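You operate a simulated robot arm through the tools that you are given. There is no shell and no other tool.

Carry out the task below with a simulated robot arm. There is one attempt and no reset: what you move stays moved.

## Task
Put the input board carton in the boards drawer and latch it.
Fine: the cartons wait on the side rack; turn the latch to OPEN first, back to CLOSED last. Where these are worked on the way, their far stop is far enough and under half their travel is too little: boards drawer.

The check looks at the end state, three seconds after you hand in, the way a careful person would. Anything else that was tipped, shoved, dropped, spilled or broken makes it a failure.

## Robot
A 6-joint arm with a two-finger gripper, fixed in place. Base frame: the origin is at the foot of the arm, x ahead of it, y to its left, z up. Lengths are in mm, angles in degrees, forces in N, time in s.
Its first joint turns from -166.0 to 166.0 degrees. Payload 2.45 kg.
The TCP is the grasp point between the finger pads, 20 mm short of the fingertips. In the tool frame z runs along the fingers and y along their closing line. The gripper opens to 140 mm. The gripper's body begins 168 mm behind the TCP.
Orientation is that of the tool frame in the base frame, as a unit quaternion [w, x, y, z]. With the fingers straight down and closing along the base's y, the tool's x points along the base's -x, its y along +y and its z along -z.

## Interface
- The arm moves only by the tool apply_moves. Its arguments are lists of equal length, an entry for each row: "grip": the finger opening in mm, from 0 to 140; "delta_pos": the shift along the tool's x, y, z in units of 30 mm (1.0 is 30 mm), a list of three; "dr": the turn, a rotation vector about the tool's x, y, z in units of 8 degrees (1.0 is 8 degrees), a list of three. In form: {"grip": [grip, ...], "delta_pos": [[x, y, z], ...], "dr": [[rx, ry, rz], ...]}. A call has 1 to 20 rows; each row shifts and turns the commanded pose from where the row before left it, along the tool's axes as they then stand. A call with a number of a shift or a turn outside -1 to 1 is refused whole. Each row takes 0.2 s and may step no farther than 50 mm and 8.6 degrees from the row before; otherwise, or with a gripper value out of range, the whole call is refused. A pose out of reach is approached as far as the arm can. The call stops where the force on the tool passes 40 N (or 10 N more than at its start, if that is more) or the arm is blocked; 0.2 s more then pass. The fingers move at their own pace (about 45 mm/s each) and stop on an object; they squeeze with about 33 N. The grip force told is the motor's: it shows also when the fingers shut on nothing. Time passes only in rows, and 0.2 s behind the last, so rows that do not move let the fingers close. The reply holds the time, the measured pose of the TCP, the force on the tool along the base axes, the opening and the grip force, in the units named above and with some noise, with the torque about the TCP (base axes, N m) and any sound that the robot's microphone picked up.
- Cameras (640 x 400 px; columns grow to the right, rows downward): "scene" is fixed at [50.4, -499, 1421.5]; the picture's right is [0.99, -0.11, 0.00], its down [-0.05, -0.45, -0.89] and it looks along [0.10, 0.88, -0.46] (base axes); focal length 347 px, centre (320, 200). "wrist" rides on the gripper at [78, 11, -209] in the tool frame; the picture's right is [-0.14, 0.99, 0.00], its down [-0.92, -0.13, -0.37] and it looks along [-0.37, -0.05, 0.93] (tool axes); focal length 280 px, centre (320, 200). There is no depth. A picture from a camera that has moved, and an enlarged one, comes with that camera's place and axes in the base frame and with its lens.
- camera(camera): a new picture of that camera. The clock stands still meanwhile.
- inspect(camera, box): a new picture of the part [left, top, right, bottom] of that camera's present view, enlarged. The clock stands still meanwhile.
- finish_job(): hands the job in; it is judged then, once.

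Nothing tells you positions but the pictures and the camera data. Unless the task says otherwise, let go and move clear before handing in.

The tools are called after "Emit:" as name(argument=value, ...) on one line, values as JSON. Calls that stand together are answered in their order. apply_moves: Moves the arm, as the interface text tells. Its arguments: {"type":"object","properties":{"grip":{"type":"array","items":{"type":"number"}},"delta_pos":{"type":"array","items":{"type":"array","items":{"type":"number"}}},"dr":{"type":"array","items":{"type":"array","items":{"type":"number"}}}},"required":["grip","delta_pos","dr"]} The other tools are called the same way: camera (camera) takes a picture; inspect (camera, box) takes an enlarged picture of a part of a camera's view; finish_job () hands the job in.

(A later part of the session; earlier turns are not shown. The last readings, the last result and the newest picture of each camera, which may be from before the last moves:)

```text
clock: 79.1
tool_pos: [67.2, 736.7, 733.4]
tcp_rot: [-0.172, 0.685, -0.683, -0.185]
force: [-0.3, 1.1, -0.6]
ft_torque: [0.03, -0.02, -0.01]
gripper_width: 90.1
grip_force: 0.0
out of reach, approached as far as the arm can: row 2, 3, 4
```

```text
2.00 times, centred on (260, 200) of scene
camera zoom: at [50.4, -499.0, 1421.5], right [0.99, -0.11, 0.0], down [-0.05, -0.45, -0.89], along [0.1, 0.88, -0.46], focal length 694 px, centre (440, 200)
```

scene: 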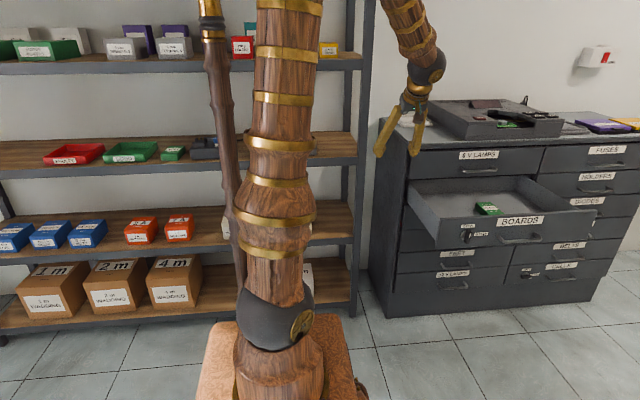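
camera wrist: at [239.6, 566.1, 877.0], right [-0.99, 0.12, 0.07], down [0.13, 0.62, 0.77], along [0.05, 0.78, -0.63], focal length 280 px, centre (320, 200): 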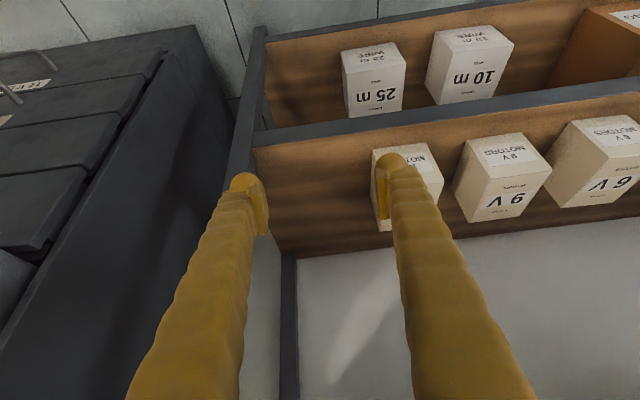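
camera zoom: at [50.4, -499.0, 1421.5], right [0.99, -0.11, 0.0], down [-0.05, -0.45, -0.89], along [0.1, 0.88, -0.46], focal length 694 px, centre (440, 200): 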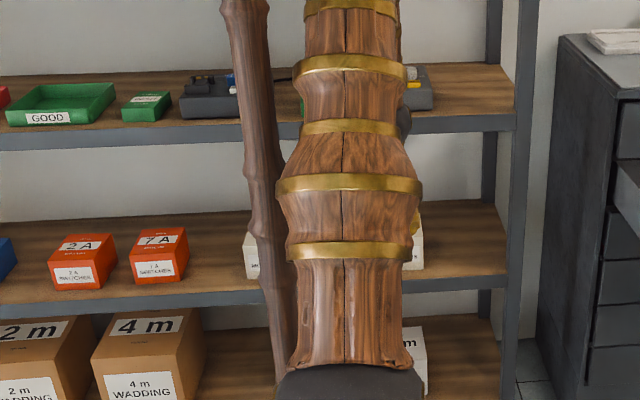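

No contact with the mast yet, but a joint limit stops this orientation. I'll yaw the heading a bit (toward az 106°) and see if the arm can continue left.

Emit:
apply_moves(grip=[90, 90], delta_pos=[[0, 0, 0], [0, 0, 0]], dr=[[-0.5, 0, -0.866], [-0.5, 0, -0.866]])

Emit:
apply_moves(grip=[90, 90], delta_pos=[[0, 0.3, 0], [0, 0.3, 0]], dr=[[0, 0, 0], [0, 0, 0]])

```text
clock: 79.7
tool_pos: [68.3, 737.1, 734.6]
tcp_rot: [-0.15, 0.771, -0.583, -0.207]
force: [0.7, -0.6, 0.0]
ft_torque: [0.04, -0.02, 0.01]
gripper_width: 90.1
grip_force: 0.1
```

```text
clock: 80.3
tool_pos: [50.0, 730.2, 734.3]
tcp_rot: [-0.149, 0.772, -0.582, -0.207]
force: [0.1, 0.4, 0.6]
ft_torque: [-0.03, -0.01, 0.02]
gripper_width: 89.9
grip_force: 0.1
```

Emit:
apply_moves(grip=[90, 90, 90, 90, 90], delta_pos=[[0, 0.3, 0], [0, 0.3, 0], [0, 0.3, 0], [0, 0.3, 0], [0, 0.3, 0]], dr=[[0, 0, 0], [0, 0, 0], [0, 0, 0], [0, 0, 0], [0, 0, 0]])

Emit:
inspect(camera="scene", box=[180, 100, 340, 300])

```text
clock: 81.5
tool_pos: [5.7, 719.4, 734.8]
tcp_rot: [-0.15, 0.771, -0.583, -0.207]
force: [0.0, 0.2, 0.1]
ft_torque: [0.01, 0.0, 0.0]
gripper_width: 90.0
grip_force: 0.0
```

```text
2.00 times, centred on (260, 200) of scene
camera zoom: at [50.4, -499.0, 1421.5], right [0.99, -0.11, 0.0], down [-0.05, -0.45, -0.89], along [0.1, 0.88, -0.46], focal length 694 px, centre (440, 200)
```

zoom: 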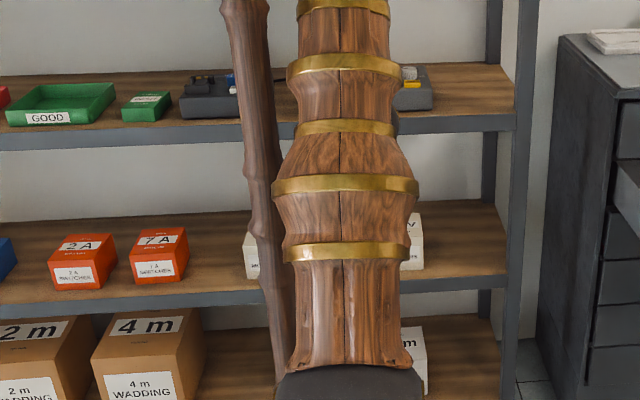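

Emit:
apply_moves(grip=[90, 90, 90, 90], delta_pos=[[-0.05, 0.25, 0], [-0.05, 0.25, 0], [-0.05, 0.25, 0], [-0.05, 0.25, 0]], dr=[[0, 0, 0], [0, 0, 0], [0, 0, 0], [0, 0, 0]])

Emit:
apply_moves(grip=[90, 90, 90, 90], delta_pos=[[-0.05, 0.25, 0], [-0.05, 0.25, 0], [-0.05, 0.25, 0], [-0.05, 0.25, 0]], dr=[[0, 0, 0], [0, 0, 0], [0, 0, 0], [0, 0, 0]])

Emit:
inspect(camera="scene", box=[180, 100, 340, 300])

```text
clock: 82.5
tool_pos: [-23.5, 715.6, 737.6]
tcp_rot: [-0.15, 0.771, -0.583, -0.207]
force: [-0.6, 0.7, -0.1]
ft_torque: [0.01, 0.02, 0.01]
gripper_width: 89.9
grip_force: 0.1
```

```text
clock: 83.5
tool_pos: [-53.4, 712.9, 741.7]
tcp_rot: [-0.151, 0.771, -0.583, -0.206]
force: [-0.7, -0.9, 0.0]
ft_torque: [-0.01, 0.01, 0.04]
gripper_width: 90.2
grip_force: 0.1
```

```text
2.00 times, centred on (260, 200) of scene
camera zoom: at [50.4, -499.0, 1421.5], right [0.99, -0.11, 0.0], down [-0.05, -0.45, -0.89], along [0.1, 0.88, -0.46], focal length 694 px, centre (440, 200)
```

zoom: 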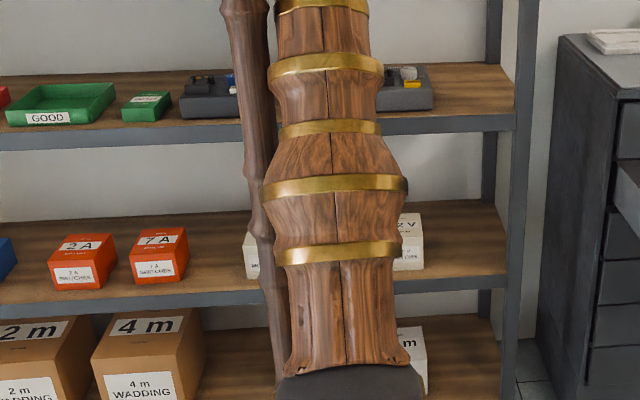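

No block yet at J1≈91°. I'll continue gently.

Emit:
apply_moves(grip=[90, 90, 90, 90], delta_pos=[[-0.05, 0.3, 0], [-0.05, 0.3, 0], [-0.05, 0.3, 0], [-0.05, 0.3, 0]], dr=[[0, 0, 0], [0, 0, 0], [0, 0, 0], [0, 0, 0]])

Emit:
apply_moves(grip=[90, 90, 90, 90], delta_pos=[[-0.05, 0.3, 0], [-0.05, 0.3, 0], [-0.05, 0.3, 0], [-0.05, 0.3, 0]], dr=[[0, 0, 0], [0, 0, 0], [0, 0, 0], [0, 0, 0]])

Emit:
inspect(camera="scene", box=[180, 100, 340, 300])

Emit:
inspect(camera="scene", box=[0, 0, 640, 204])

```text
clock: 84.5
tool_pos: [-89.6, 707.6, 745.3]
tcp_rot: [-0.151, 0.771, -0.583, -0.206]
force: [0.4, 0.3, 0.2]
ft_torque: [-0.02, 0.02, -0.01]
gripper_width: 89.8
grip_force: 0.0
```

```text
clock: 85.5
tool_pos: [-124.5, 702.4, 744.0]
tcp_rot: [-0.145, 0.772, -0.584, -0.204]
force: [-0.5, 0.5, 0.5]
ft_torque: [0.0, 0.03, 0.0]
gripper_width: 90.3
grip_force: 0.1
```

```text
2.00 times, centred on (260, 200) of scene
camera zoom: at [50.4, -499.0, 1421.5], right [0.99, -0.11, 0.0], down [-0.05, -0.45, -0.89], along [0.1, 0.88, -0.46], focal length 694 px, centre (440, 200)
```

zoom: 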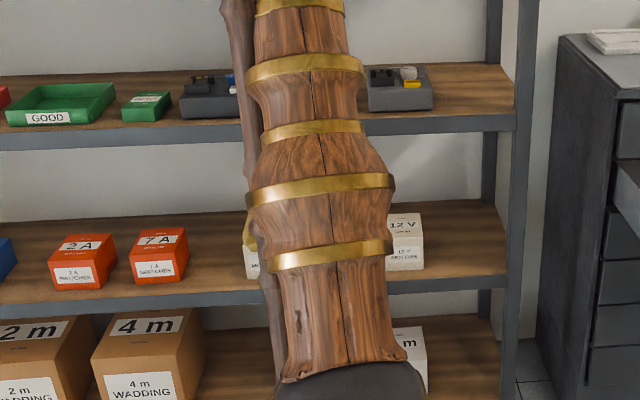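

```text
1.00 times, centred on (320, 102) of scene (not enlarged: the box is as wide or as high as the picture)
camera zoom: at [50.4, -499.0, 1421.5], right [0.99, -0.11, 0.0], down [-0.05, -0.45, -0.89], along [0.1, 0.88, -0.46], focal length 347 px, centre (320, 298)
```

zoom: 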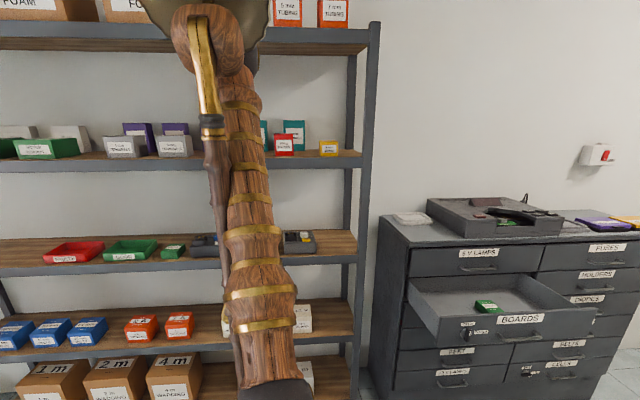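

The arm sweeps past the mast without any contact, so the mast itself is no obstacle. I'll keep going left toward the carton, elbow low.

Emit:
apply_moves(grip=[90, 90, 90, 90], delta_pos=[[-0.05, 0.3, 0], [-0.05, 0.3, 0], [-0.05, 0.3, 0], [-0.05, 0.3, 0]], dr=[[0, 0, 0], [0, 0, 0], [0, 0, 0], [0, 0, 0]])

Emit:
inspect(camera="scene", box=[0, 0, 640, 204])

Emit:
camera(camera="wrist")

```text
clock: 86.5
tool_pos: [-135.4, 700.3, 744.0]
tcp_rot: [-0.14, 0.773, -0.585, -0.203]
force: [0.1, 0.4, -0.6]
ft_torque: [0.01, 0.0, 0.06]
gripper_width: 89.9
grip_force: 0.1
out of reach, approached as far as the arm can: row 2, 3, 4
```

```text
1.00 times, centred on (320, 102) of scene (not enlarged: the box is as wide or as high as the picture)
camera zoom: at [50.4, -499.0, 1421.5], right [0.99, -0.11, 0.0], down [-0.05, -0.45, -0.89], along [0.1, 0.88, -0.46], focal length 347 px, centre (320, 298)
```

zoom: 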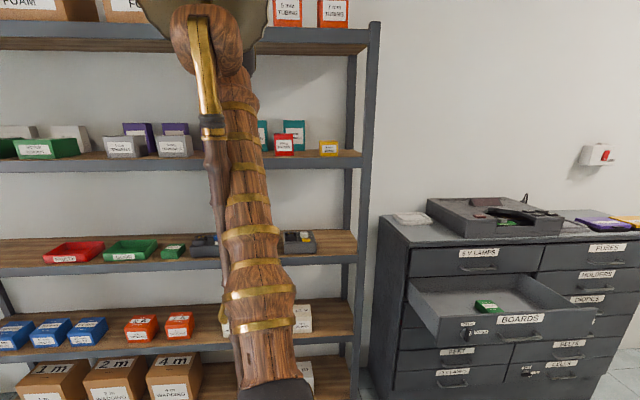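

```text
taken
camera wrist: at [-97.9, 535.2, 889.1], right [-0.98, -0.16, 0.09], down [-0.04, 0.65, 0.76], along [-0.18, 0.75, -0.64], focal length 280 px, centre (320, 200)
```

wrist: 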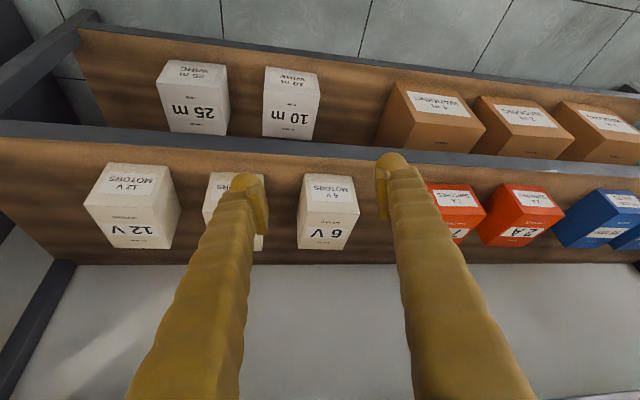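

The limit was a wrist joint (heading too close to the arm's plane in this wrist posture). I'll point the tool straight down here, yaw it to the carton's axis (85.5°), and then travel left at low height.

Emit:
apply_moves(grip=[90, 90, 90, 90], delta_pos=[[0, 0, 0], [0, 0, 0], [0, 0, 0], [0, 0, 0]], dr=[[0, 1, 0], [0, 1, 0], [0, 1, 0], [0, 0.8, 0]])

```text
clock: 87.5
tool_pos: [-157.0, 699.7, 743.6]
tcp_rot: [-0.079, 0.786, -0.589, -0.172]
force: [0.3, -0.7, -0.1]
ft_torque: [0.0, -0.02, 0.04]
gripper_width: 90.2
grip_force: 0.1
out of reach, approached as far as the arm can: row 1, 2, 3, 4
```

Emit:
apply_moves(grip=[90, 90, 90, 90, 90, 90, 90], delta_pos=[[0.206, -0.794, -0.148], [0.206, -0.794, -0.148], [0.206, -0.794, -0.148], [0.206, -0.794, -0.148], [0, 0, 0], [0, 0, 0], [0, 0, 0]], dr=[[0, 0, 0], [0, 0, 0], [0, 0, 0], [0, 0, 0], [0.19, 0.89, 0], [0.19, 0.89, 0], [0.19, 0.89, 0]])

```text
clock: 89.1
tool_pos: [-74.8, 699.5, 753.4]
tcp_rot: [-0.008, 0.798, -0.601, -0.043]
force: [2.1, 0.1, -0.1]
ft_torque: [0.03, 0.39, 0.09]
gripper_width: 90.1
grip_force: 0.1
out of reach, approached as far as the arm can: row 5, 6
```

Emit:
apply_moves(grip=[90, 90, 90, 90, 90], delta_pos=[[0, 0, 0], [0, 0, 0], [0, 0, 0], [0, 0, 0], [0, 0, 0]], dr=[[0.28, 0.56, 0], [0, 0, 0.85], [0, 0, 0.85], [0, 0, 0.85], [0, 0, 0]])

Emit:
inspect(camera="scene", box=[0, 0, 640, 204])

Emit:
camera(camera="scene")

```text
clock: 90.3
tool_pos: [-71.4, 698.9, 752.9]
tcp_rot: [0.004, -0.685, 0.728, -0.003]
force: [-1.1, -0.1, -0.5]
ft_torque: [0.02, 0.01, 0.0]
gripper_width: 89.8
grip_force: 0.0
```

```text
1.00 times, centred on (320, 102) of scene (not enlarged: the box is as wide or as high as the picture)
camera zoom: at [50.4, -499.0, 1421.5], right [0.99, -0.11, 0.0], down [-0.05, -0.45, -0.89], along [0.1, 0.88, -0.46], focal length 347 px, centre (320, 298)
```

zoom: 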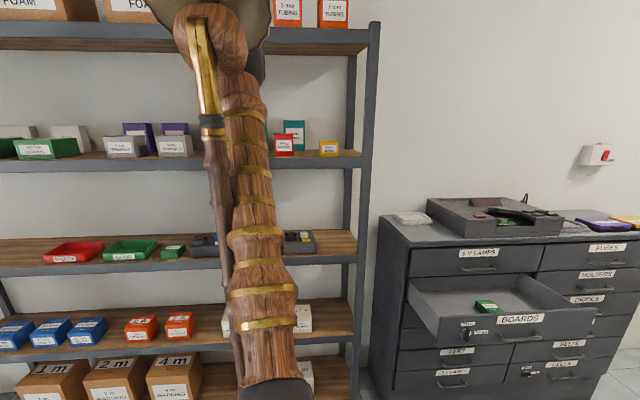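

```text
taken
```

scene: 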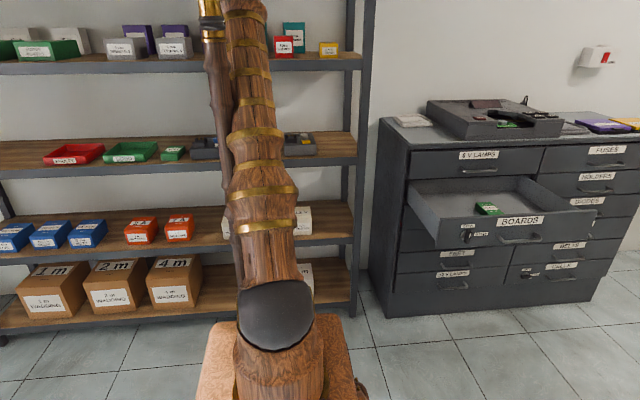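

The tool is down with heading 86.5°, at (−71, 699, 753). I'll travel left in front of the rack to x≈−401.

Emit:
apply_moves(grip=[90, 90, 90, 90, 90, 90], delta_pos=[[0, 0.918, -0.167], [0, 0.918, -0.167], [0, 0.918, -0.167], [0, 0.918, -0.167], [0, 0.918, -0.167], [0, 0.918, -0.167]], dr=[[0, 0, 0], [0, 0, 0], [0, 0, 0], [0, 0, 0], [0, 0, 0], [0, 0, 0]])

Emit:
apply_moves(grip=[90, 90, 90, 90, 90, 90], delta_pos=[[0, 0.918, -0.167], [0, 0.918, -0.167], [0, 0.918, -0.167], [0, 0.918, -0.167], [0, 0.918, -0.167], [0, 0.918, -0.167]], dr=[[0, 0, 0], [0, 0, 0], [0, 0, 0], [0, 0, 0], [0, 0, 0], [0, 0, 0]])

Emit:
inspect(camera="scene", box=[0, 0, 640, 204])

Emit:
camera(camera="wrist")

```text
clock: 91.7
tool_pos: [-238.3, 707.9, 780.9]
tcp_rot: [0.004, -0.686, 0.727, -0.004]
force: [0.0, 0.5, -0.3]
ft_torque: [0.01, -0.01, -0.01]
gripper_width: 90.0
grip_force: 0.1
```

```text
clock: 93.1
tool_pos: [-401.0, 717.8, 810.8]
tcp_rot: [0.003, -0.686, 0.728, -0.003]
force: [-0.8, 0.2, 0.3]
ft_torque: [-0.04, -0.04, 0.0]
gripper_width: 90.2
grip_force: 0.0
```

```text
1.00 times, centred on (320, 102) of scene (not enlarged: the box is as wide or as high as the picture)
camera zoom: at [50.4, -499.0, 1421.5], right [0.99, -0.11, 0.0], down [-0.05, -0.45, -0.89], along [0.1, 0.88, -0.46], focal length 347 px, centre (320, 298)
```

zoom: 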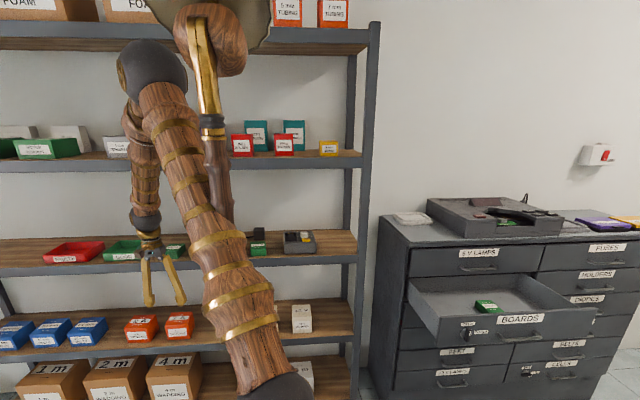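

```text
taken
camera wrist: at [-420.4, 639.4, 1019.3], right [-0.98, 0.2, -0.01], down [0.18, 0.91, 0.37], along [0.08, 0.36, -0.93], focal length 280 px, centre (320, 200)
```

wrist: 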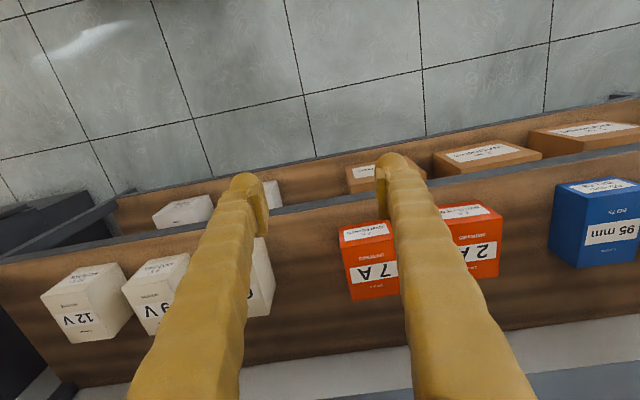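

I'm in front of the carton now with no obstruction. Next: pitch the tool to 60° and rise to just in front of and above the carton, then look.

Emit:
apply_moves(grip=[90, 90, 90, 90, 90, 90, 90, 90, 90, 90], delta_pos=[[0, 0, 0], [0, 0, 0], [0, 0, 0], [0, 0, 0], [-0.942, 0.032, -0.578], [-0.942, 0.032, -0.578], [-0.942, 0.032, -0.578], [-0.942, 0.032, -0.578], [-0.942, 0.032, -0.578], [-0.942, 0.032, -0.578]], dr=[[0, -1, 0], [0, -1, 0], [0, -1, 0], [0, -0.75, 0], [0, 0, 0], [0, 0, 0], [0, 0, 0], [0, 0, 0], [0, 0, 0], [0, 0, 0]])

Emit:
camera(camera="wrist")

Emit:
inspect(camera="scene", box=[100, 90, 260, 190])

```text
clock: 95.5
tool_pos: [-403.6, 813.2, 868.4]
tcp_rot: [0.182, -0.678, 0.703, 0.113]
force: [-0.2, 0.1, 0.3]
ft_torque: [0.01, 0.04, -0.02]
gripper_width: 90.2
grip_force: 0.0
stopped in row 10: the arm was blocked; the commanded pose is now the measured one
```

```text
taken
camera wrist: at [-437.8, 656.0, 1025.4], right [-0.98, 0.18, -0.03], down [0.1, 0.68, 0.72], along [0.15, 0.71, -0.69], focal length 280 px, centre (320, 200)
```

wrist: 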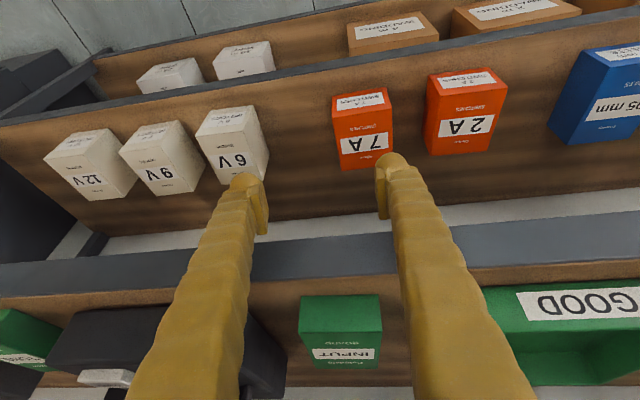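

```text
4.00 times, centred on (180, 140) of scene
camera zoom: at [50.4, -499.0, 1421.5], right [0.99, -0.11, 0.0], down [-0.05, -0.45, -0.89], along [0.1, 0.88, -0.46], focal length 1388 px, centre (880, 440)
```

zoom: 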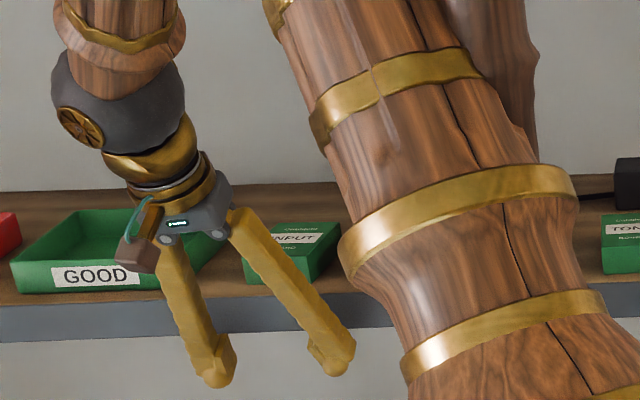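

Emit:
inspect(camera="scene", box=[0, 0, 640, 4])

Emit:
inspect(camera="scene", box=[90, 0, 330, 4])

```text
1.00 times, centred on (320, 2) of scene (not enlarged: the box is as wide or as high as the picture)
camera zoom: at [50.4, -499.0, 1421.5], right [0.99, -0.11, 0.0], down [-0.05, -0.45, -0.89], along [0.1, 0.88, -0.46], focal length 347 px, centre (320, 398)
```

zoom: 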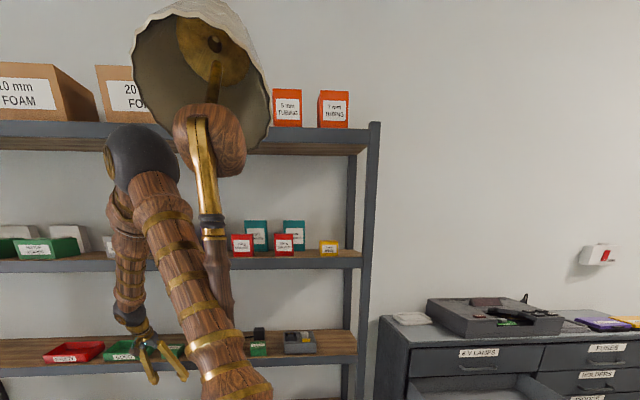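

```text
2.67 times, centred on (210, 2) of scene
camera zoom: at [50.4, -499.0, 1421.5], right [0.99, -0.11, 0.0], down [-0.05, -0.45, -0.89], along [0.1, 0.88, -0.46], focal length 925 px, centre (613, 728)
```

zoom: 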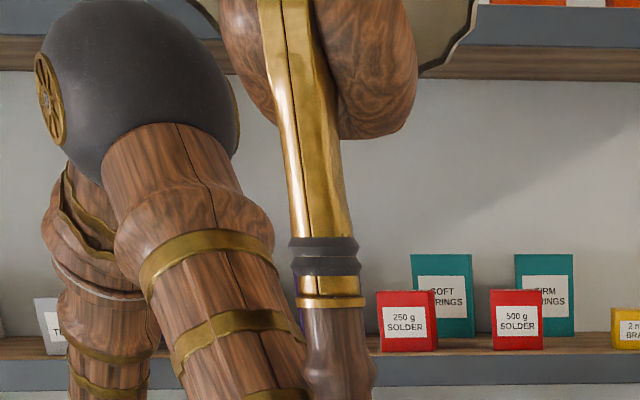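

The elbow met the back of the lamp's shade, and the shelf edge (y≈840) is nearer than thought. So I'll use a near-horizontal tool (10° pitch), which keeps the elbow low and away from the lamp. First back off, then reorient.

Emit:
apply_moves(grip=[90, 90, 90, 90, 90], delta_pos=[[0.854, 0, 0.074], [0.854, 0, 0.074], [0.854, 0, 0.074], [0.854, 0, 0.074], [0, 0, 0]], dr=[[0, 0, 0], [0, 0, 0], [0, 0, 0], [0, 0, 0], [-0.504, -0.06, 0.414]])

Emit:
apply_moves(grip=[90, 90, 90, 90, 90, 90, 90], delta_pos=[[0, 0, 0], [0, 0, 0], [0, 0, 0], [0, 0, 0], [0, 0, 0], [0, 0, 0], [0, 0, 0]], dr=[[0, -0.986, 0], [0, -0.986, 0], [0, -0.986, 0], [0, -0.986, 0], [0, -0.986, 0], [0, -0.986, 0], [0, -0.986, 0]])

Emit:
camera(camera="wrist")

Emit:
inspect(camera="scene", box=[0, 0, 640, 204])

```text
clock: 96.9
tool_pos: [-402.4, 717.1, 789.8]
tcp_rot: [0.155, -0.667, 0.718, 0.13]
force: [1.1, -1.1, 1.7]
ft_torque: [0.02, 0.05, 0.01]
gripper_width: 90.0
grip_force: 0.1
stopped in row 5: the arm was blocked; the commanded pose is now the measured one
```

```text
clock: 98.5
tool_pos: [-414.6, 727.7, 805.7]
tcp_rot: [0.476, -0.533, 0.563, 0.416]
force: [0.1, -0.6, 0.5]
ft_torque: [-0.01, -0.02, -0.04]
gripper_width: 89.9
grip_force: 0.1
out of reach, approached as far as the arm can: row 7
```

```text
taken
camera wrist: at [-443.8, 508.2, 771.6], right [-0.99, 0.11, 0.1], down [0.07, -0.18, 0.98], along [0.13, 0.98, 0.17], focal length 280 px, centre (320, 200)
```

wrist: 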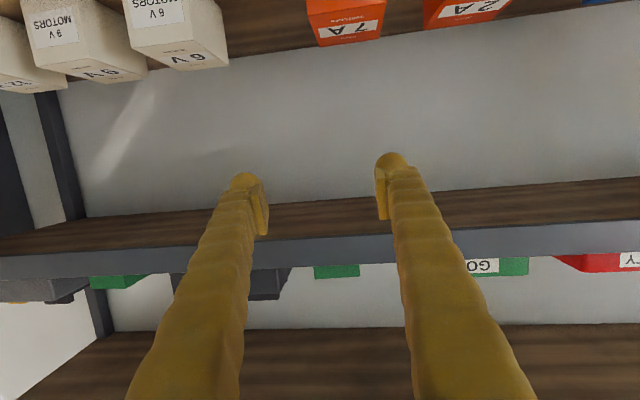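

```text
1.00 times, centred on (320, 102) of scene (not enlarged: the box is as wide or as high as the picture)
camera zoom: at [50.4, -499.0, 1421.5], right [0.99, -0.11, 0.0], down [-0.05, -0.45, -0.89], along [0.1, 0.88, -0.46], focal length 347 px, centre (320, 298)
```

zoom: 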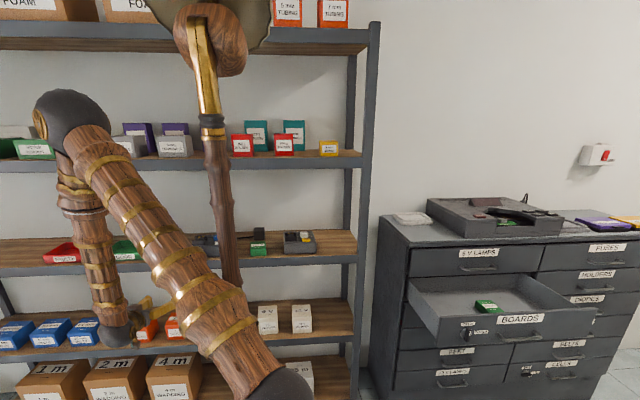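

Emit:
apply_moves(grip=[90, 90, 90, 90, 90, 90], delta_pos=[[-0.826, -0.023, 0.153], [-0.826, -0.023, 0.153], [-0.826, -0.023, 0.153], [-0.826, -0.023, 0.153], [-0.826, -0.023, 0.153], [-0.826, -0.023, 0.153]], dr=[[0, 0, 0], [0, 0, 0], [0, 0, 0], [0, 0, 0], [0, 0, 0], [0, 0, 0.285]])

Emit:
camera(camera="wrist")

Emit:
inspect(camera="scene", box=[90, 100, 250, 200])

```text
clock: 99.9
tool_pos: [-409.5, 783.1, 946.0]
tcp_rot: [0.461, -0.519, 0.573, 0.434]
force: [-0.5, -0.1, 0.8]
ft_torque: [0.0, -0.03, 0.02]
gripper_width: 90.0
grip_force: 0.0
```

```text
taken
camera wrist: at [-440.4, 564.0, 911.3], right [-0.98, 0.11, 0.15], down [0.13, -0.19, 0.97], along [0.14, 0.98, 0.17], focal length 280 px, centre (320, 200)
```

wrist: 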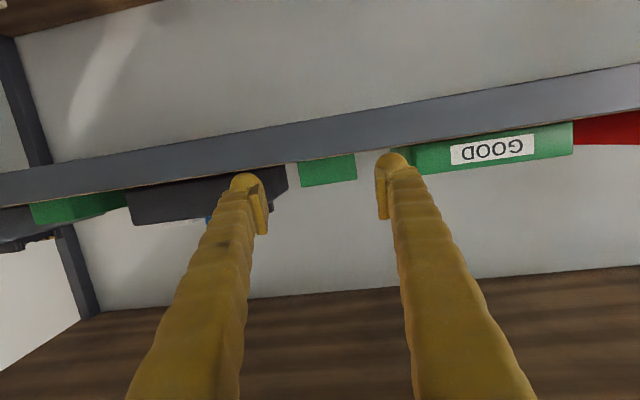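

```text
4.00 times, centred on (170, 150) of scene
camera zoom: at [50.4, -499.0, 1421.5], right [0.99, -0.11, 0.0], down [-0.05, -0.45, -0.89], along [0.1, 0.88, -0.46], focal length 1388 px, centre (920, 400)
```

zoom: 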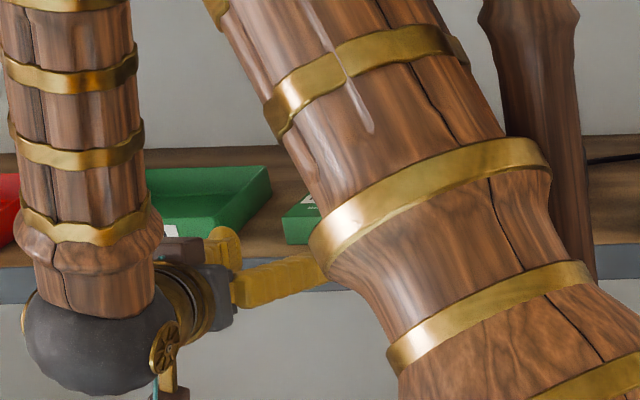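

Fingers are aligned around the carton at shelf height. I'll advance over the shelf edge to straddle the carton.

Emit:
apply_moves(grip=[92, 92, 92], delta_pos=[[-0.146, 0.037, 0.731], [-0.146, 0.037, 0.731], [-0.146, 0.037, 0.731]], dr=[[0, 0, 0], [0, 0, 0], [0, 0, 0]])

Emit:
inspect(camera="wrist", box=[220, 100, 420, 260])

Emit:
inspect(camera="scene", box=[130, 120, 230, 180])

```text
clock: 100.7
tool_pos: [-407.5, 850.6, 946.6]
tcp_rot: [0.462, -0.519, 0.574, 0.434]
force: [-0.6, -0.7, -0.1]
ft_torque: [0.04, -0.01, -0.02]
gripper_width: 91.9
grip_force: 0.0
```

```text
2.50 times, centred on (320, 180) of wrist
camera zoom: at [-438.2, 631.2, 910.7], right [-0.98, 0.11, 0.15], down [0.13, -0.19, 0.97], along [0.14, 0.98, 0.17], focal length 701 px, centre (320, 250)
```

zoom: 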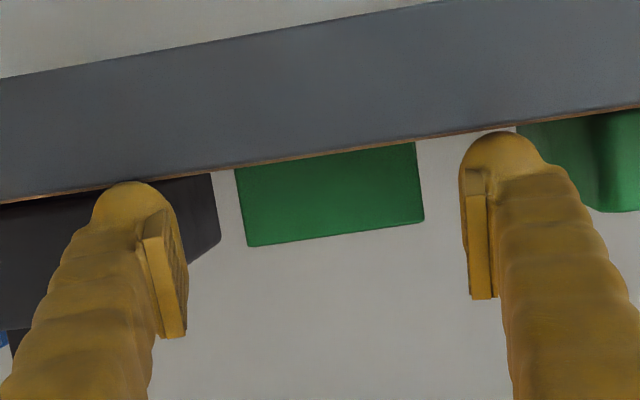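

```text
6.40 times, centred on (180, 150) of scene
camera zoom: at [50.4, -499.0, 1421.5], right [0.99, -0.11, 0.0], down [-0.05, -0.45, -0.89], along [0.1, 0.88, -0.46], focal length 2221 px, centre (1216, 520)
```

zoom: 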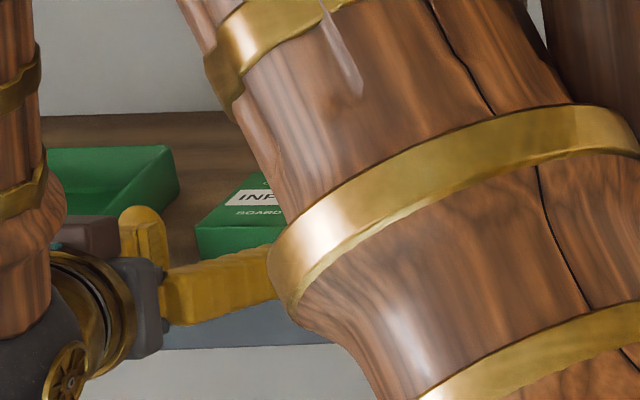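

Emit:
apply_moves(grip=[92, 92], delta_pos=[[-0.149, 0.065, 0.76], [-0.149, 0.065, 0.76]], dr=[[0, 0, 0], [0, 0, 0]])

Emit:
inspect(camera="wrist", box=[220, 100, 420, 260])

Emit:
apply_moves(grip=[60, 60, 60, 60, 50, 50], delta_pos=[[0, 0, 0], [0, 0, 0], [0, 0, 0], [0, 0, 0], [0, 0, 0], [0, 0, 0]], dr=[[0, 0, 0], [0, 0, 0], [0, 0, 0], [0, 0, 0], [0, 0, 0], [0, 0, 0]])

Emit:
inspect(camera="wrist", box=[220, 100, 420, 260])

```text
clock: 101.3
tool_pos: [-406.1, 897.5, 945.9]
tcp_rot: [0.461, -0.519, 0.574, 0.434]
force: [0.2, -0.5, 0.1]
ft_torque: [-0.01, -0.01, 0.0]
gripper_width: 92.0
grip_force: 0.1
```

```text
2.50 times, centred on (320, 180) of wrist
camera zoom: at [-438.4, 678.8, 910.9], right [-0.98, 0.11, 0.15], down [0.13, -0.19, 0.97], along [0.14, 0.98, 0.17], focal length 701 px, centre (320, 250)
```

zoom: 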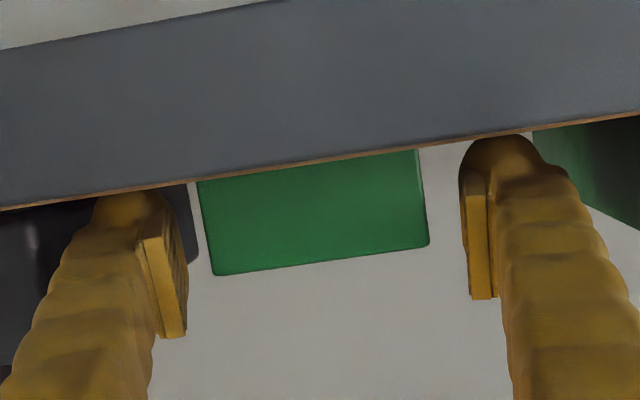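

```text
clock: 102.7
tool_pos: [-408.2, 898.0, 946.7]
tcp_rot: [0.462, -0.519, 0.574, 0.434]
force: [0.8, -0.8, 0.9]
ft_torque: [-0.03, -0.07, -0.02]
gripper_width: 66.8
grip_force: 33.7
```

```text
2.50 times, centred on (320, 180) of wrist
camera zoom: at [-438.4, 678.3, 911.0], right [-0.98, 0.11, 0.15], down [0.13, -0.19, 0.97], along [0.14, 0.98, 0.17], focal length 701 px, centre (320, 250)
```

zoom: 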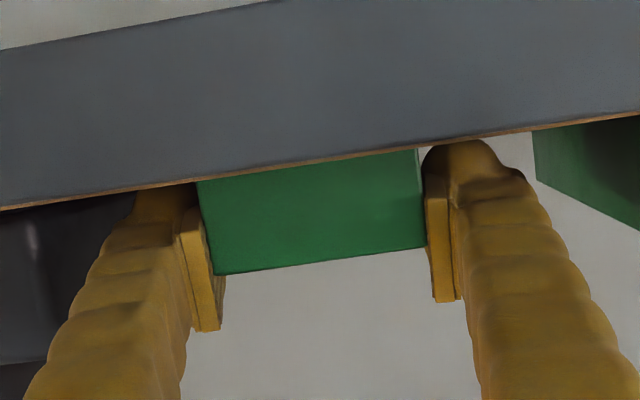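

The carton is gripped (66.8 mm). I'll lift it 30 mm and withdraw straight back from the shelf.

Emit:
apply_moves(grip=[50, 50, 50], delta_pos=[[-0.49, 0.01, -0.098], [-0.49, 0.01, -0.098], [0, 0, 0]], dr=[[0, 0, 0], [0, 0, 0], [0, 0, 0]])

Emit:
apply_moves(grip=[50, 50, 50, 50, 50, 50, 50], delta_pos=[[0.15, -0.005, -0.75], [0.15, -0.005, -0.75], [0.15, -0.005, -0.75], [0.15, -0.005, -0.75], [0.15, -0.005, -0.75], [0.15, -0.005, -0.75], [0.15, -0.005, -0.75]], dr=[[0, 0, 0], [0, 0, 0], [0, 0, 0], [0, 0, 0], [0, 0, 0], [0, 0, 0], [0, 0, 0]])

Emit:
camera(camera="wrist")

Emit:
camera(camera="scene")

```text
clock: 103.5
tool_pos: [-406.6, 897.9, 976.2]
tcp_rot: [0.461, -0.519, 0.573, 0.434]
force: [0.3, 1.1, -2.4]
ft_torque: [-0.04, 0.05, -0.02]
gripper_width: 66.5
grip_force: 33.2
```

```text
clock: 105.1
tool_pos: [-420.3, 737.7, 976.5]
tcp_rot: [0.462, -0.519, 0.574, 0.433]
force: [-0.6, -0.7, -1.7]
ft_torque: [-0.04, 0.01, 0.01]
gripper_width: 66.9
grip_force: 32.8
```

```text
taken
camera wrist: at [-451.1, 518.3, 941.7], right [-0.98, 0.11, 0.15], down [0.13, -0.19, 0.97], along [0.14, 0.98, 0.17], focal length 280 px, centre (320, 200)
```

wrist: 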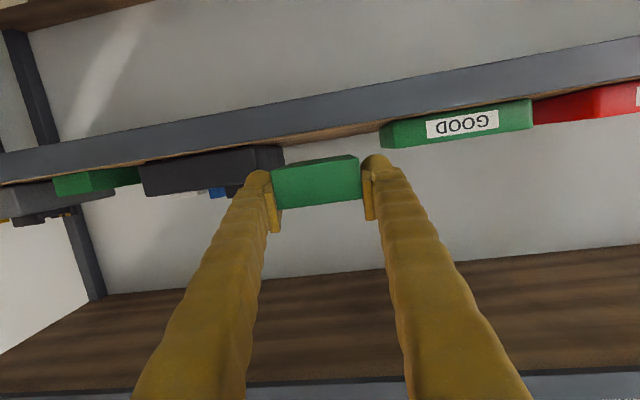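

```text
taken
```

scene: 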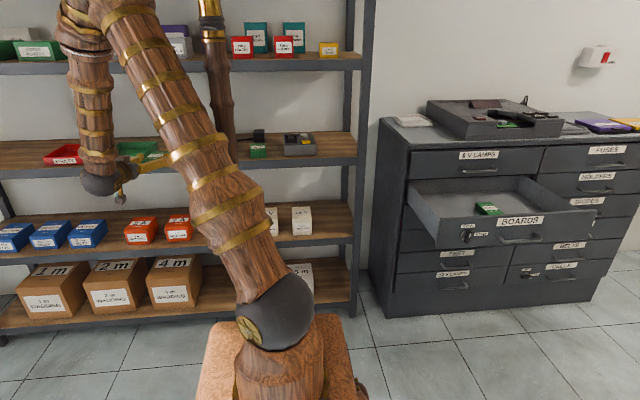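

The carton is out and held. I'll lower it in front of the rack, then pitch the tool down for the trip back beneath the lamp.

Emit:
apply_moves(grip=[50, 50, 50, 50, 50, 50, 50, 50, 50], delta_pos=[[0.939, -0.024, 0.112], [0.939, -0.024, 0.112], [0.939, -0.024, 0.112], [0.939, -0.024, 0.112], [0.939, -0.024, 0.112], [0.939, -0.024, 0.112], [0.939, -0.024, 0.112], [0.939, -0.024, 0.112], [0.939, -0.024, 0.112]], dr=[[0, 0, 0], [0, 0, 0], [0, 0, 0], [0, 0, 0], [0, 0, 0], [0, 0, 0], [0, 0, 0], [0, 0, 0], [0, 0, 0]])

Emit:
apply_moves(grip=[50, 50, 50, 50, 50, 50, 50, 50, 50, 50], delta_pos=[[0, 0, 0], [0, 0, 0], [0, 0, 0], [0, 0, 0], [0, 0, 0], [0, 0, 0], [0, 0, 0], [0, 0, 0], [0, 0, 0], [0, 0, 0]], dr=[[0, 0.8, 0], [0, 0.8, 0], [0, 0.8, 0], [0, 0.8, 0], [0, 0.8, 0], [0, 0.8, 0], [0, 0.8, 0], [0, 0.8, 0], [0, 0.8, 0], [0, 0.8, 0]])

Emit:
inspect(camera="scene", box=[0, 0, 640, 204])

```text
clock: 107.1
tool_pos: [-468.7, 751.6, 773.3]
tcp_rot: [0.466, -0.523, 0.574, 0.424]
force: [0.2, 0.3, -1.3]
ft_torque: [-0.02, -0.01, 0.02]
gripper_width: 66.7
grip_force: 33.1
out of reach, approached as far as the arm can: row 5, 6, 7, 8, 9
```

```text
clock: 109.3
tool_pos: [-469.0, 752.1, 773.9]
tcp_rot: [0.087, -0.671, 0.731, 0.093]
force: [-0.1, -0.4, -0.9]
ft_torque: [-0.03, -0.03, 0.0]
gripper_width: 66.5
grip_force: 32.9
```

```text
1.00 times, centred on (320, 102) of scene (not enlarged: the box is as wide or as high as the picture)
camera zoom: at [50.4, -499.0, 1421.5], right [0.99, -0.11, 0.0], down [-0.05, -0.45, -0.89], along [0.1, 0.88, -0.46], focal length 347 px, centre (320, 298)
```

zoom: 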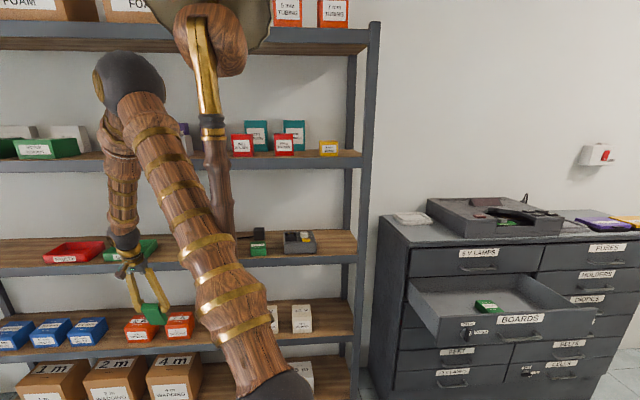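

Emit:
apply_moves(grip=[50, 50, 50, 50, 50, 50, 50, 50, 50, 50, 50, 50, 50, 50, 50, 50], delta_pos=[[0, 0, 0], [0, 0, 0], [0.043, -0.955, 0.033], [0.043, -0.955, 0.033], [0.043, -0.955, 0.033], [0.043, -0.955, 0.033], [0.043, -0.955, 0.033], [0.043, -0.955, 0.033], [0.043, -0.955, 0.033], [0.043, -0.955, 0.033], [0.043, -0.955, 0.033], [0.043, -0.955, 0.033], [0.043, -0.955, 0.033], [0.043, -0.955, 0.033], [0.043, -0.955, 0.033], [0.043, -0.955, 0.033]], dr=[[0, 0.92, 0], [0, 0.92, 0], [0, 0, 0], [0, 0, 0], [0, 0, 0], [0, 0, 0], [0, 0, 0], [0, 0, 0], [0, 0, 0], [0, 0, 0], [0, 0, 0], [0, 0, 0], [0, 0, 0], [0, 0, 0], [0, 0, 0], [0, 0, 0]])

Emit:
inspect(camera="scene", box=[0, 0, 640, 204])

```text
clock: 112.7
tool_pos: [-72.0, 700.6, 752.1]
tcp_rot: [-0.008, -0.677, 0.736, 0.007]
force: [0.3, 0.6, -1.8]
ft_torque: [0.02, 0.01, 0.01]
gripper_width: 66.3
grip_force: 32.8
```

```text
1.00 times, centred on (320, 102) of scene (not enlarged: the box is as wide or as high as the picture)
camera zoom: at [50.4, -499.0, 1421.5], right [0.99, -0.11, 0.0], down [-0.05, -0.45, -0.89], along [0.1, 0.88, -0.46], focal length 347 px, centre (320, 298)
```

zoom: 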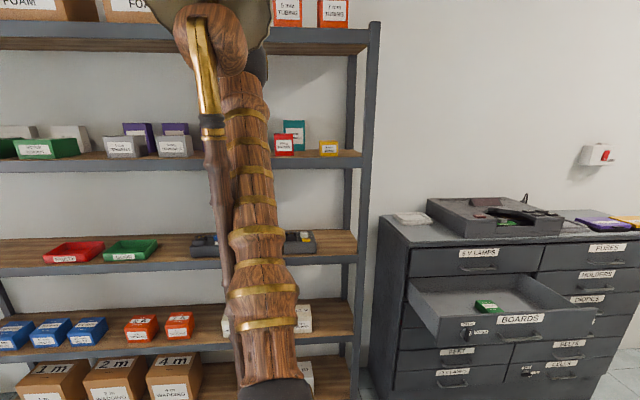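

The carton is carried back past the lamp. I'll continue right toward the cabinet side.

Emit:
apply_moves(grip=[50, 50, 50, 50, 50, 50, 50, 50, 50, 50, 50, 50, 50, 50], delta_pos=[[-0.02, -0.949, 0], [-0.02, -0.949, 0], [-0.02, -0.949, 0], [-0.02, -0.949, 0], [-0.02, -0.949, 0], [-0.02, -0.949, 0], [-0.02, -0.949, 0], [-0.02, -0.949, 0], [-0.02, -0.949, 0], [-0.02, -0.949, 0], [-0.02, -0.949, 0], [-0.02, -0.949, 0], [-0.02, -0.949, 0], [-0.02, -0.949, 0]], dr=[[0, 0, 0], [0, 0, 0], [0, 0, 0], [0, 0, 0], [0, 0, 0], [0, 0, 0], [0, 0, 0], [0, 0, 0], [0, 0, 0], [0, 0, 0], [0, 0, 0], [0, 0, 0], [0, 0, 0], [0, 0, 0]])

Emit:
camera(camera="scene")

Emit:
inspect(camera="scene", box=[380, 90, 480, 170])

```text
clock: 115.7
tool_pos: [327.9, 674.8, 743.0]
tcp_rot: [-0.007, -0.676, 0.736, 0.007]
force: [0.3, 0.1, -1.6]
ft_torque: [0.0, 0.01, -0.01]
gripper_width: 66.0
grip_force: 33.1
```

```text
taken
```

scene: 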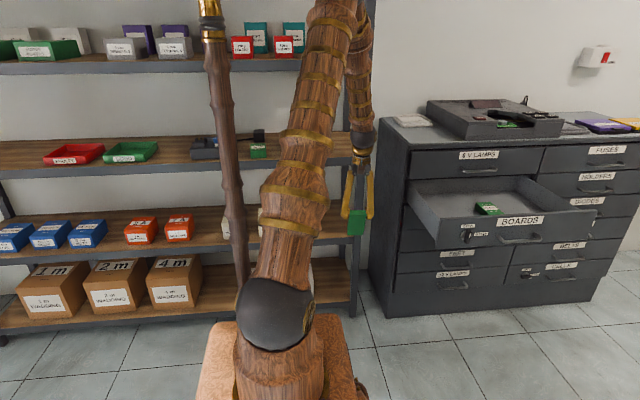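

```text
5.00 times, centred on (430, 130) of scene
camera zoom: at [50.4, -499.0, 1421.5], right [0.99, -0.11, 0.0], down [-0.05, -0.45, -0.89], along [0.1, 0.88, -0.46], focal length 1735 px, centre (-230, 550)
```

zoom: 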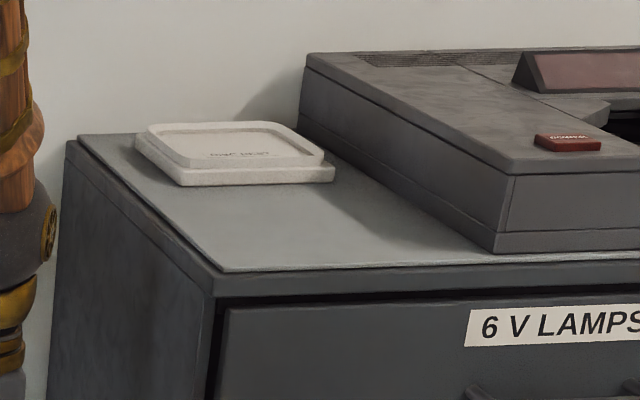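

The cabinet top has a free area around x 570–800, y 800–1040. I'll set the carton down flat there and regrasp it from above. First go right, then up.

Emit:
apply_moves(grip=[50, 50, 50, 50, 50, 50, 50, 50, 50, 50, 50, 50, 50, 50, 50, 50, 50, 50], delta_pos=[[0, 0, 0], [0.583, -0.917, 0], [0.583, -0.917, 0], [0.583, -0.917, 0], [0.583, -0.917, 0], [-0.09, -0.108, -0.967], [-0.09, -0.108, -0.967], [-0.09, -0.108, -0.967], [-0.09, -0.108, -0.967], [-0.09, -0.108, -0.967], [-0.09, -0.108, -0.967], [-0.09, -0.108, -0.967], [-0.09, -0.108, -0.967], [-0.09, -0.108, -0.967], [-0.09, -0.108, -0.967], [-0.09, -0.108, -0.967], [-0.09, -0.108, -0.967], [-0.09, -0.108, -0.967]], dr=[[0, 0, -0.62], [0, 0, 0], [0, 0, 0], [0, 0, 0], [0, 0, 0], [0, 0, 0], [0, 0, 0], [0, 0, 0], [0, 0, 0], [0, 0, 0], [0, 0, 0], [0, 0, 0], [0, 0, 0], [0, 0, 0], [0, 0, 0], [0, 0, 0], [0, 0, 0], [0, 0, 0]])

Emit:
camera(camera="scene")

```text
clock: 119.5
tool_pos: [486.0, 639.7, 1118.4]
tcp_rot: [0.007, 0.708, -0.706, -0.006]
force: [0.0, 0.7, -1.9]
ft_torque: [-0.05, -0.02, 0.02]
gripper_width: 66.2
grip_force: 33.1
```

```text
taken
```

scene: 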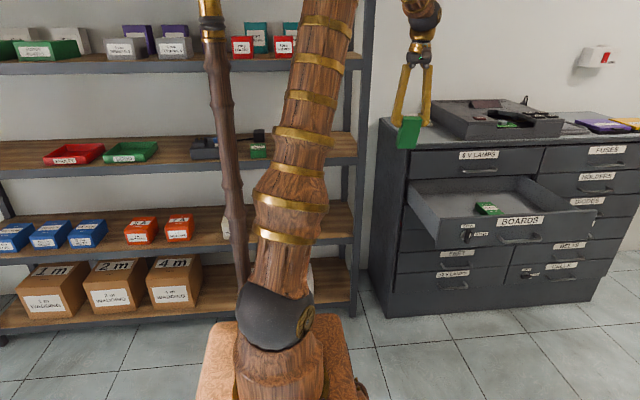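

Emit:
apply_moves(grip=[50, 50, 50, 50, 50, 50, 50, 50, 50, 50], delta_pos=[[0, 0, 0], [0, 0, 0], [0, 0, 0], [0, 0, 0], [0, 0, 0], [0, 0, 0], [0, 0, 0], [0, 0, 0], [0, 0, 0], [0, 0, 0]], dr=[[0, -0.984, 0], [0, -0.984, 0], [0, -0.984, 0], [0, -0.984, 0], [0, -0.984, 0], [0, -0.984, 0], [0, -0.984, 0], [0, -0.984, 0], [0, -0.984, 0], [0, -0.984, 0]])

Emit:
camera(camera="wrist")

Emit:
camera(camera="scene")

```text
clock: 121.7
tool_pos: [485.6, 639.3, 1118.7]
tcp_rot: [0.443, -0.543, 0.55, 0.454]
force: [-0.3, 0.2, -1.1]
ft_torque: [-0.04, -0.01, 0.0]
gripper_width: 66.3
grip_force: 33.1
```

```text
taken
camera wrist: at [473.8, 419.4, 1082.8], right [-0.99, 0.02, 0.15], down [0.15, -0.18, 0.97], along [0.05, 0.98, 0.18], focal length 280 px, centre (320, 200)
```

wrist: 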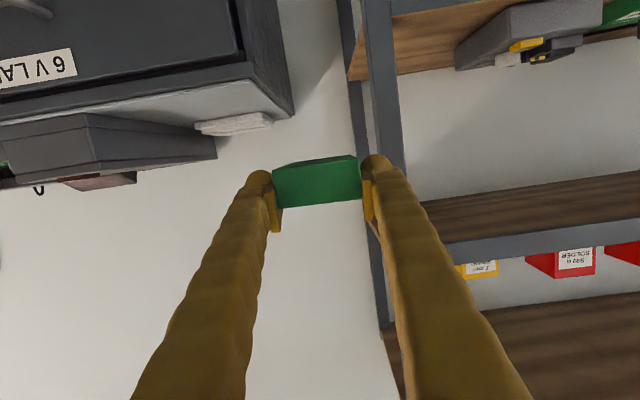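

```text
taken
```

scene: 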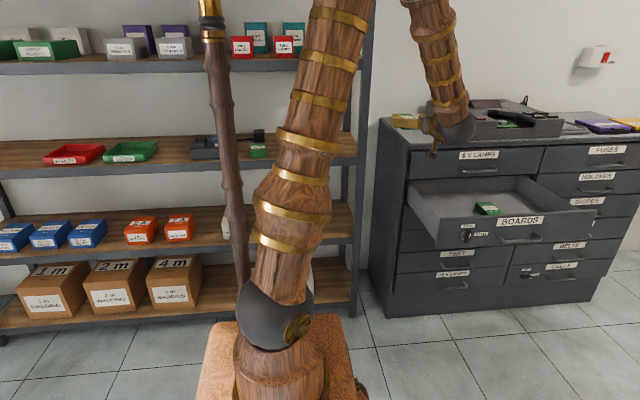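

Carton is level again. I'll move it above the cabinet's free top area.

Emit:
apply_moves(grip=[50, 50, 50, 50, 50, 50, 50], delta_pos=[[0.081, -0.721, 0.941], [0.081, -0.721, 0.941], [0.081, -0.721, 0.941], [0.081, -0.721, 0.941], [0.081, -0.721, 0.941], [0.081, -0.721, 0.941], [0.081, -0.721, 0.941]], dr=[[0, 0, 0], [0, 0, 0], [0, 0, 0], [0, 0, 0], [0, 0, 0], [0, 0, 0], [0, 0, 0]])

Emit:
camera(camera="wrist")

Emit:
inspect(camera="scene", box=[380, 80, 480, 160])

```text
clock: 123.3
tool_pos: [635.9, 831.8, 1060.2]
tcp_rot: [0.443, -0.543, 0.55, 0.454]
force: [-0.8, -0.9, -1.1]
ft_torque: [-0.09, -0.01, -0.02]
gripper_width: 66.4
grip_force: 32.9
```

```text
taken
camera wrist: at [623.5, 610.3, 1025.0], right [-0.99, 0.02, 0.15], down [0.15, -0.18, 0.97], along [0.05, 0.98, 0.18], focal length 280 px, centre (320, 200)
```

wrist: 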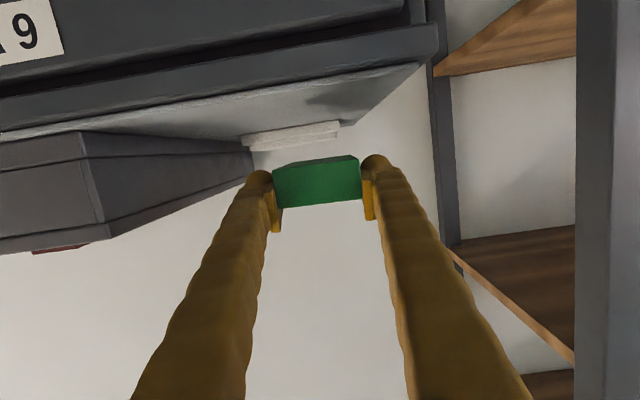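

```text
5.00 times, centred on (430, 120) of scene
camera zoom: at [50.4, -499.0, 1421.5], right [0.99, -0.11, 0.0], down [-0.05, -0.45, -0.89], along [0.1, 0.88, -0.46], focal length 1735 px, centre (-230, 600)
```

zoom: 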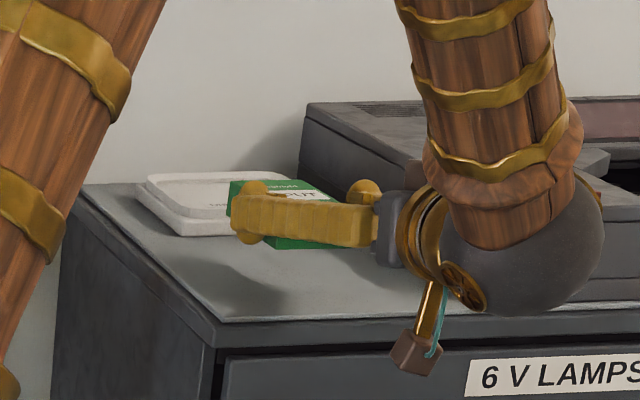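

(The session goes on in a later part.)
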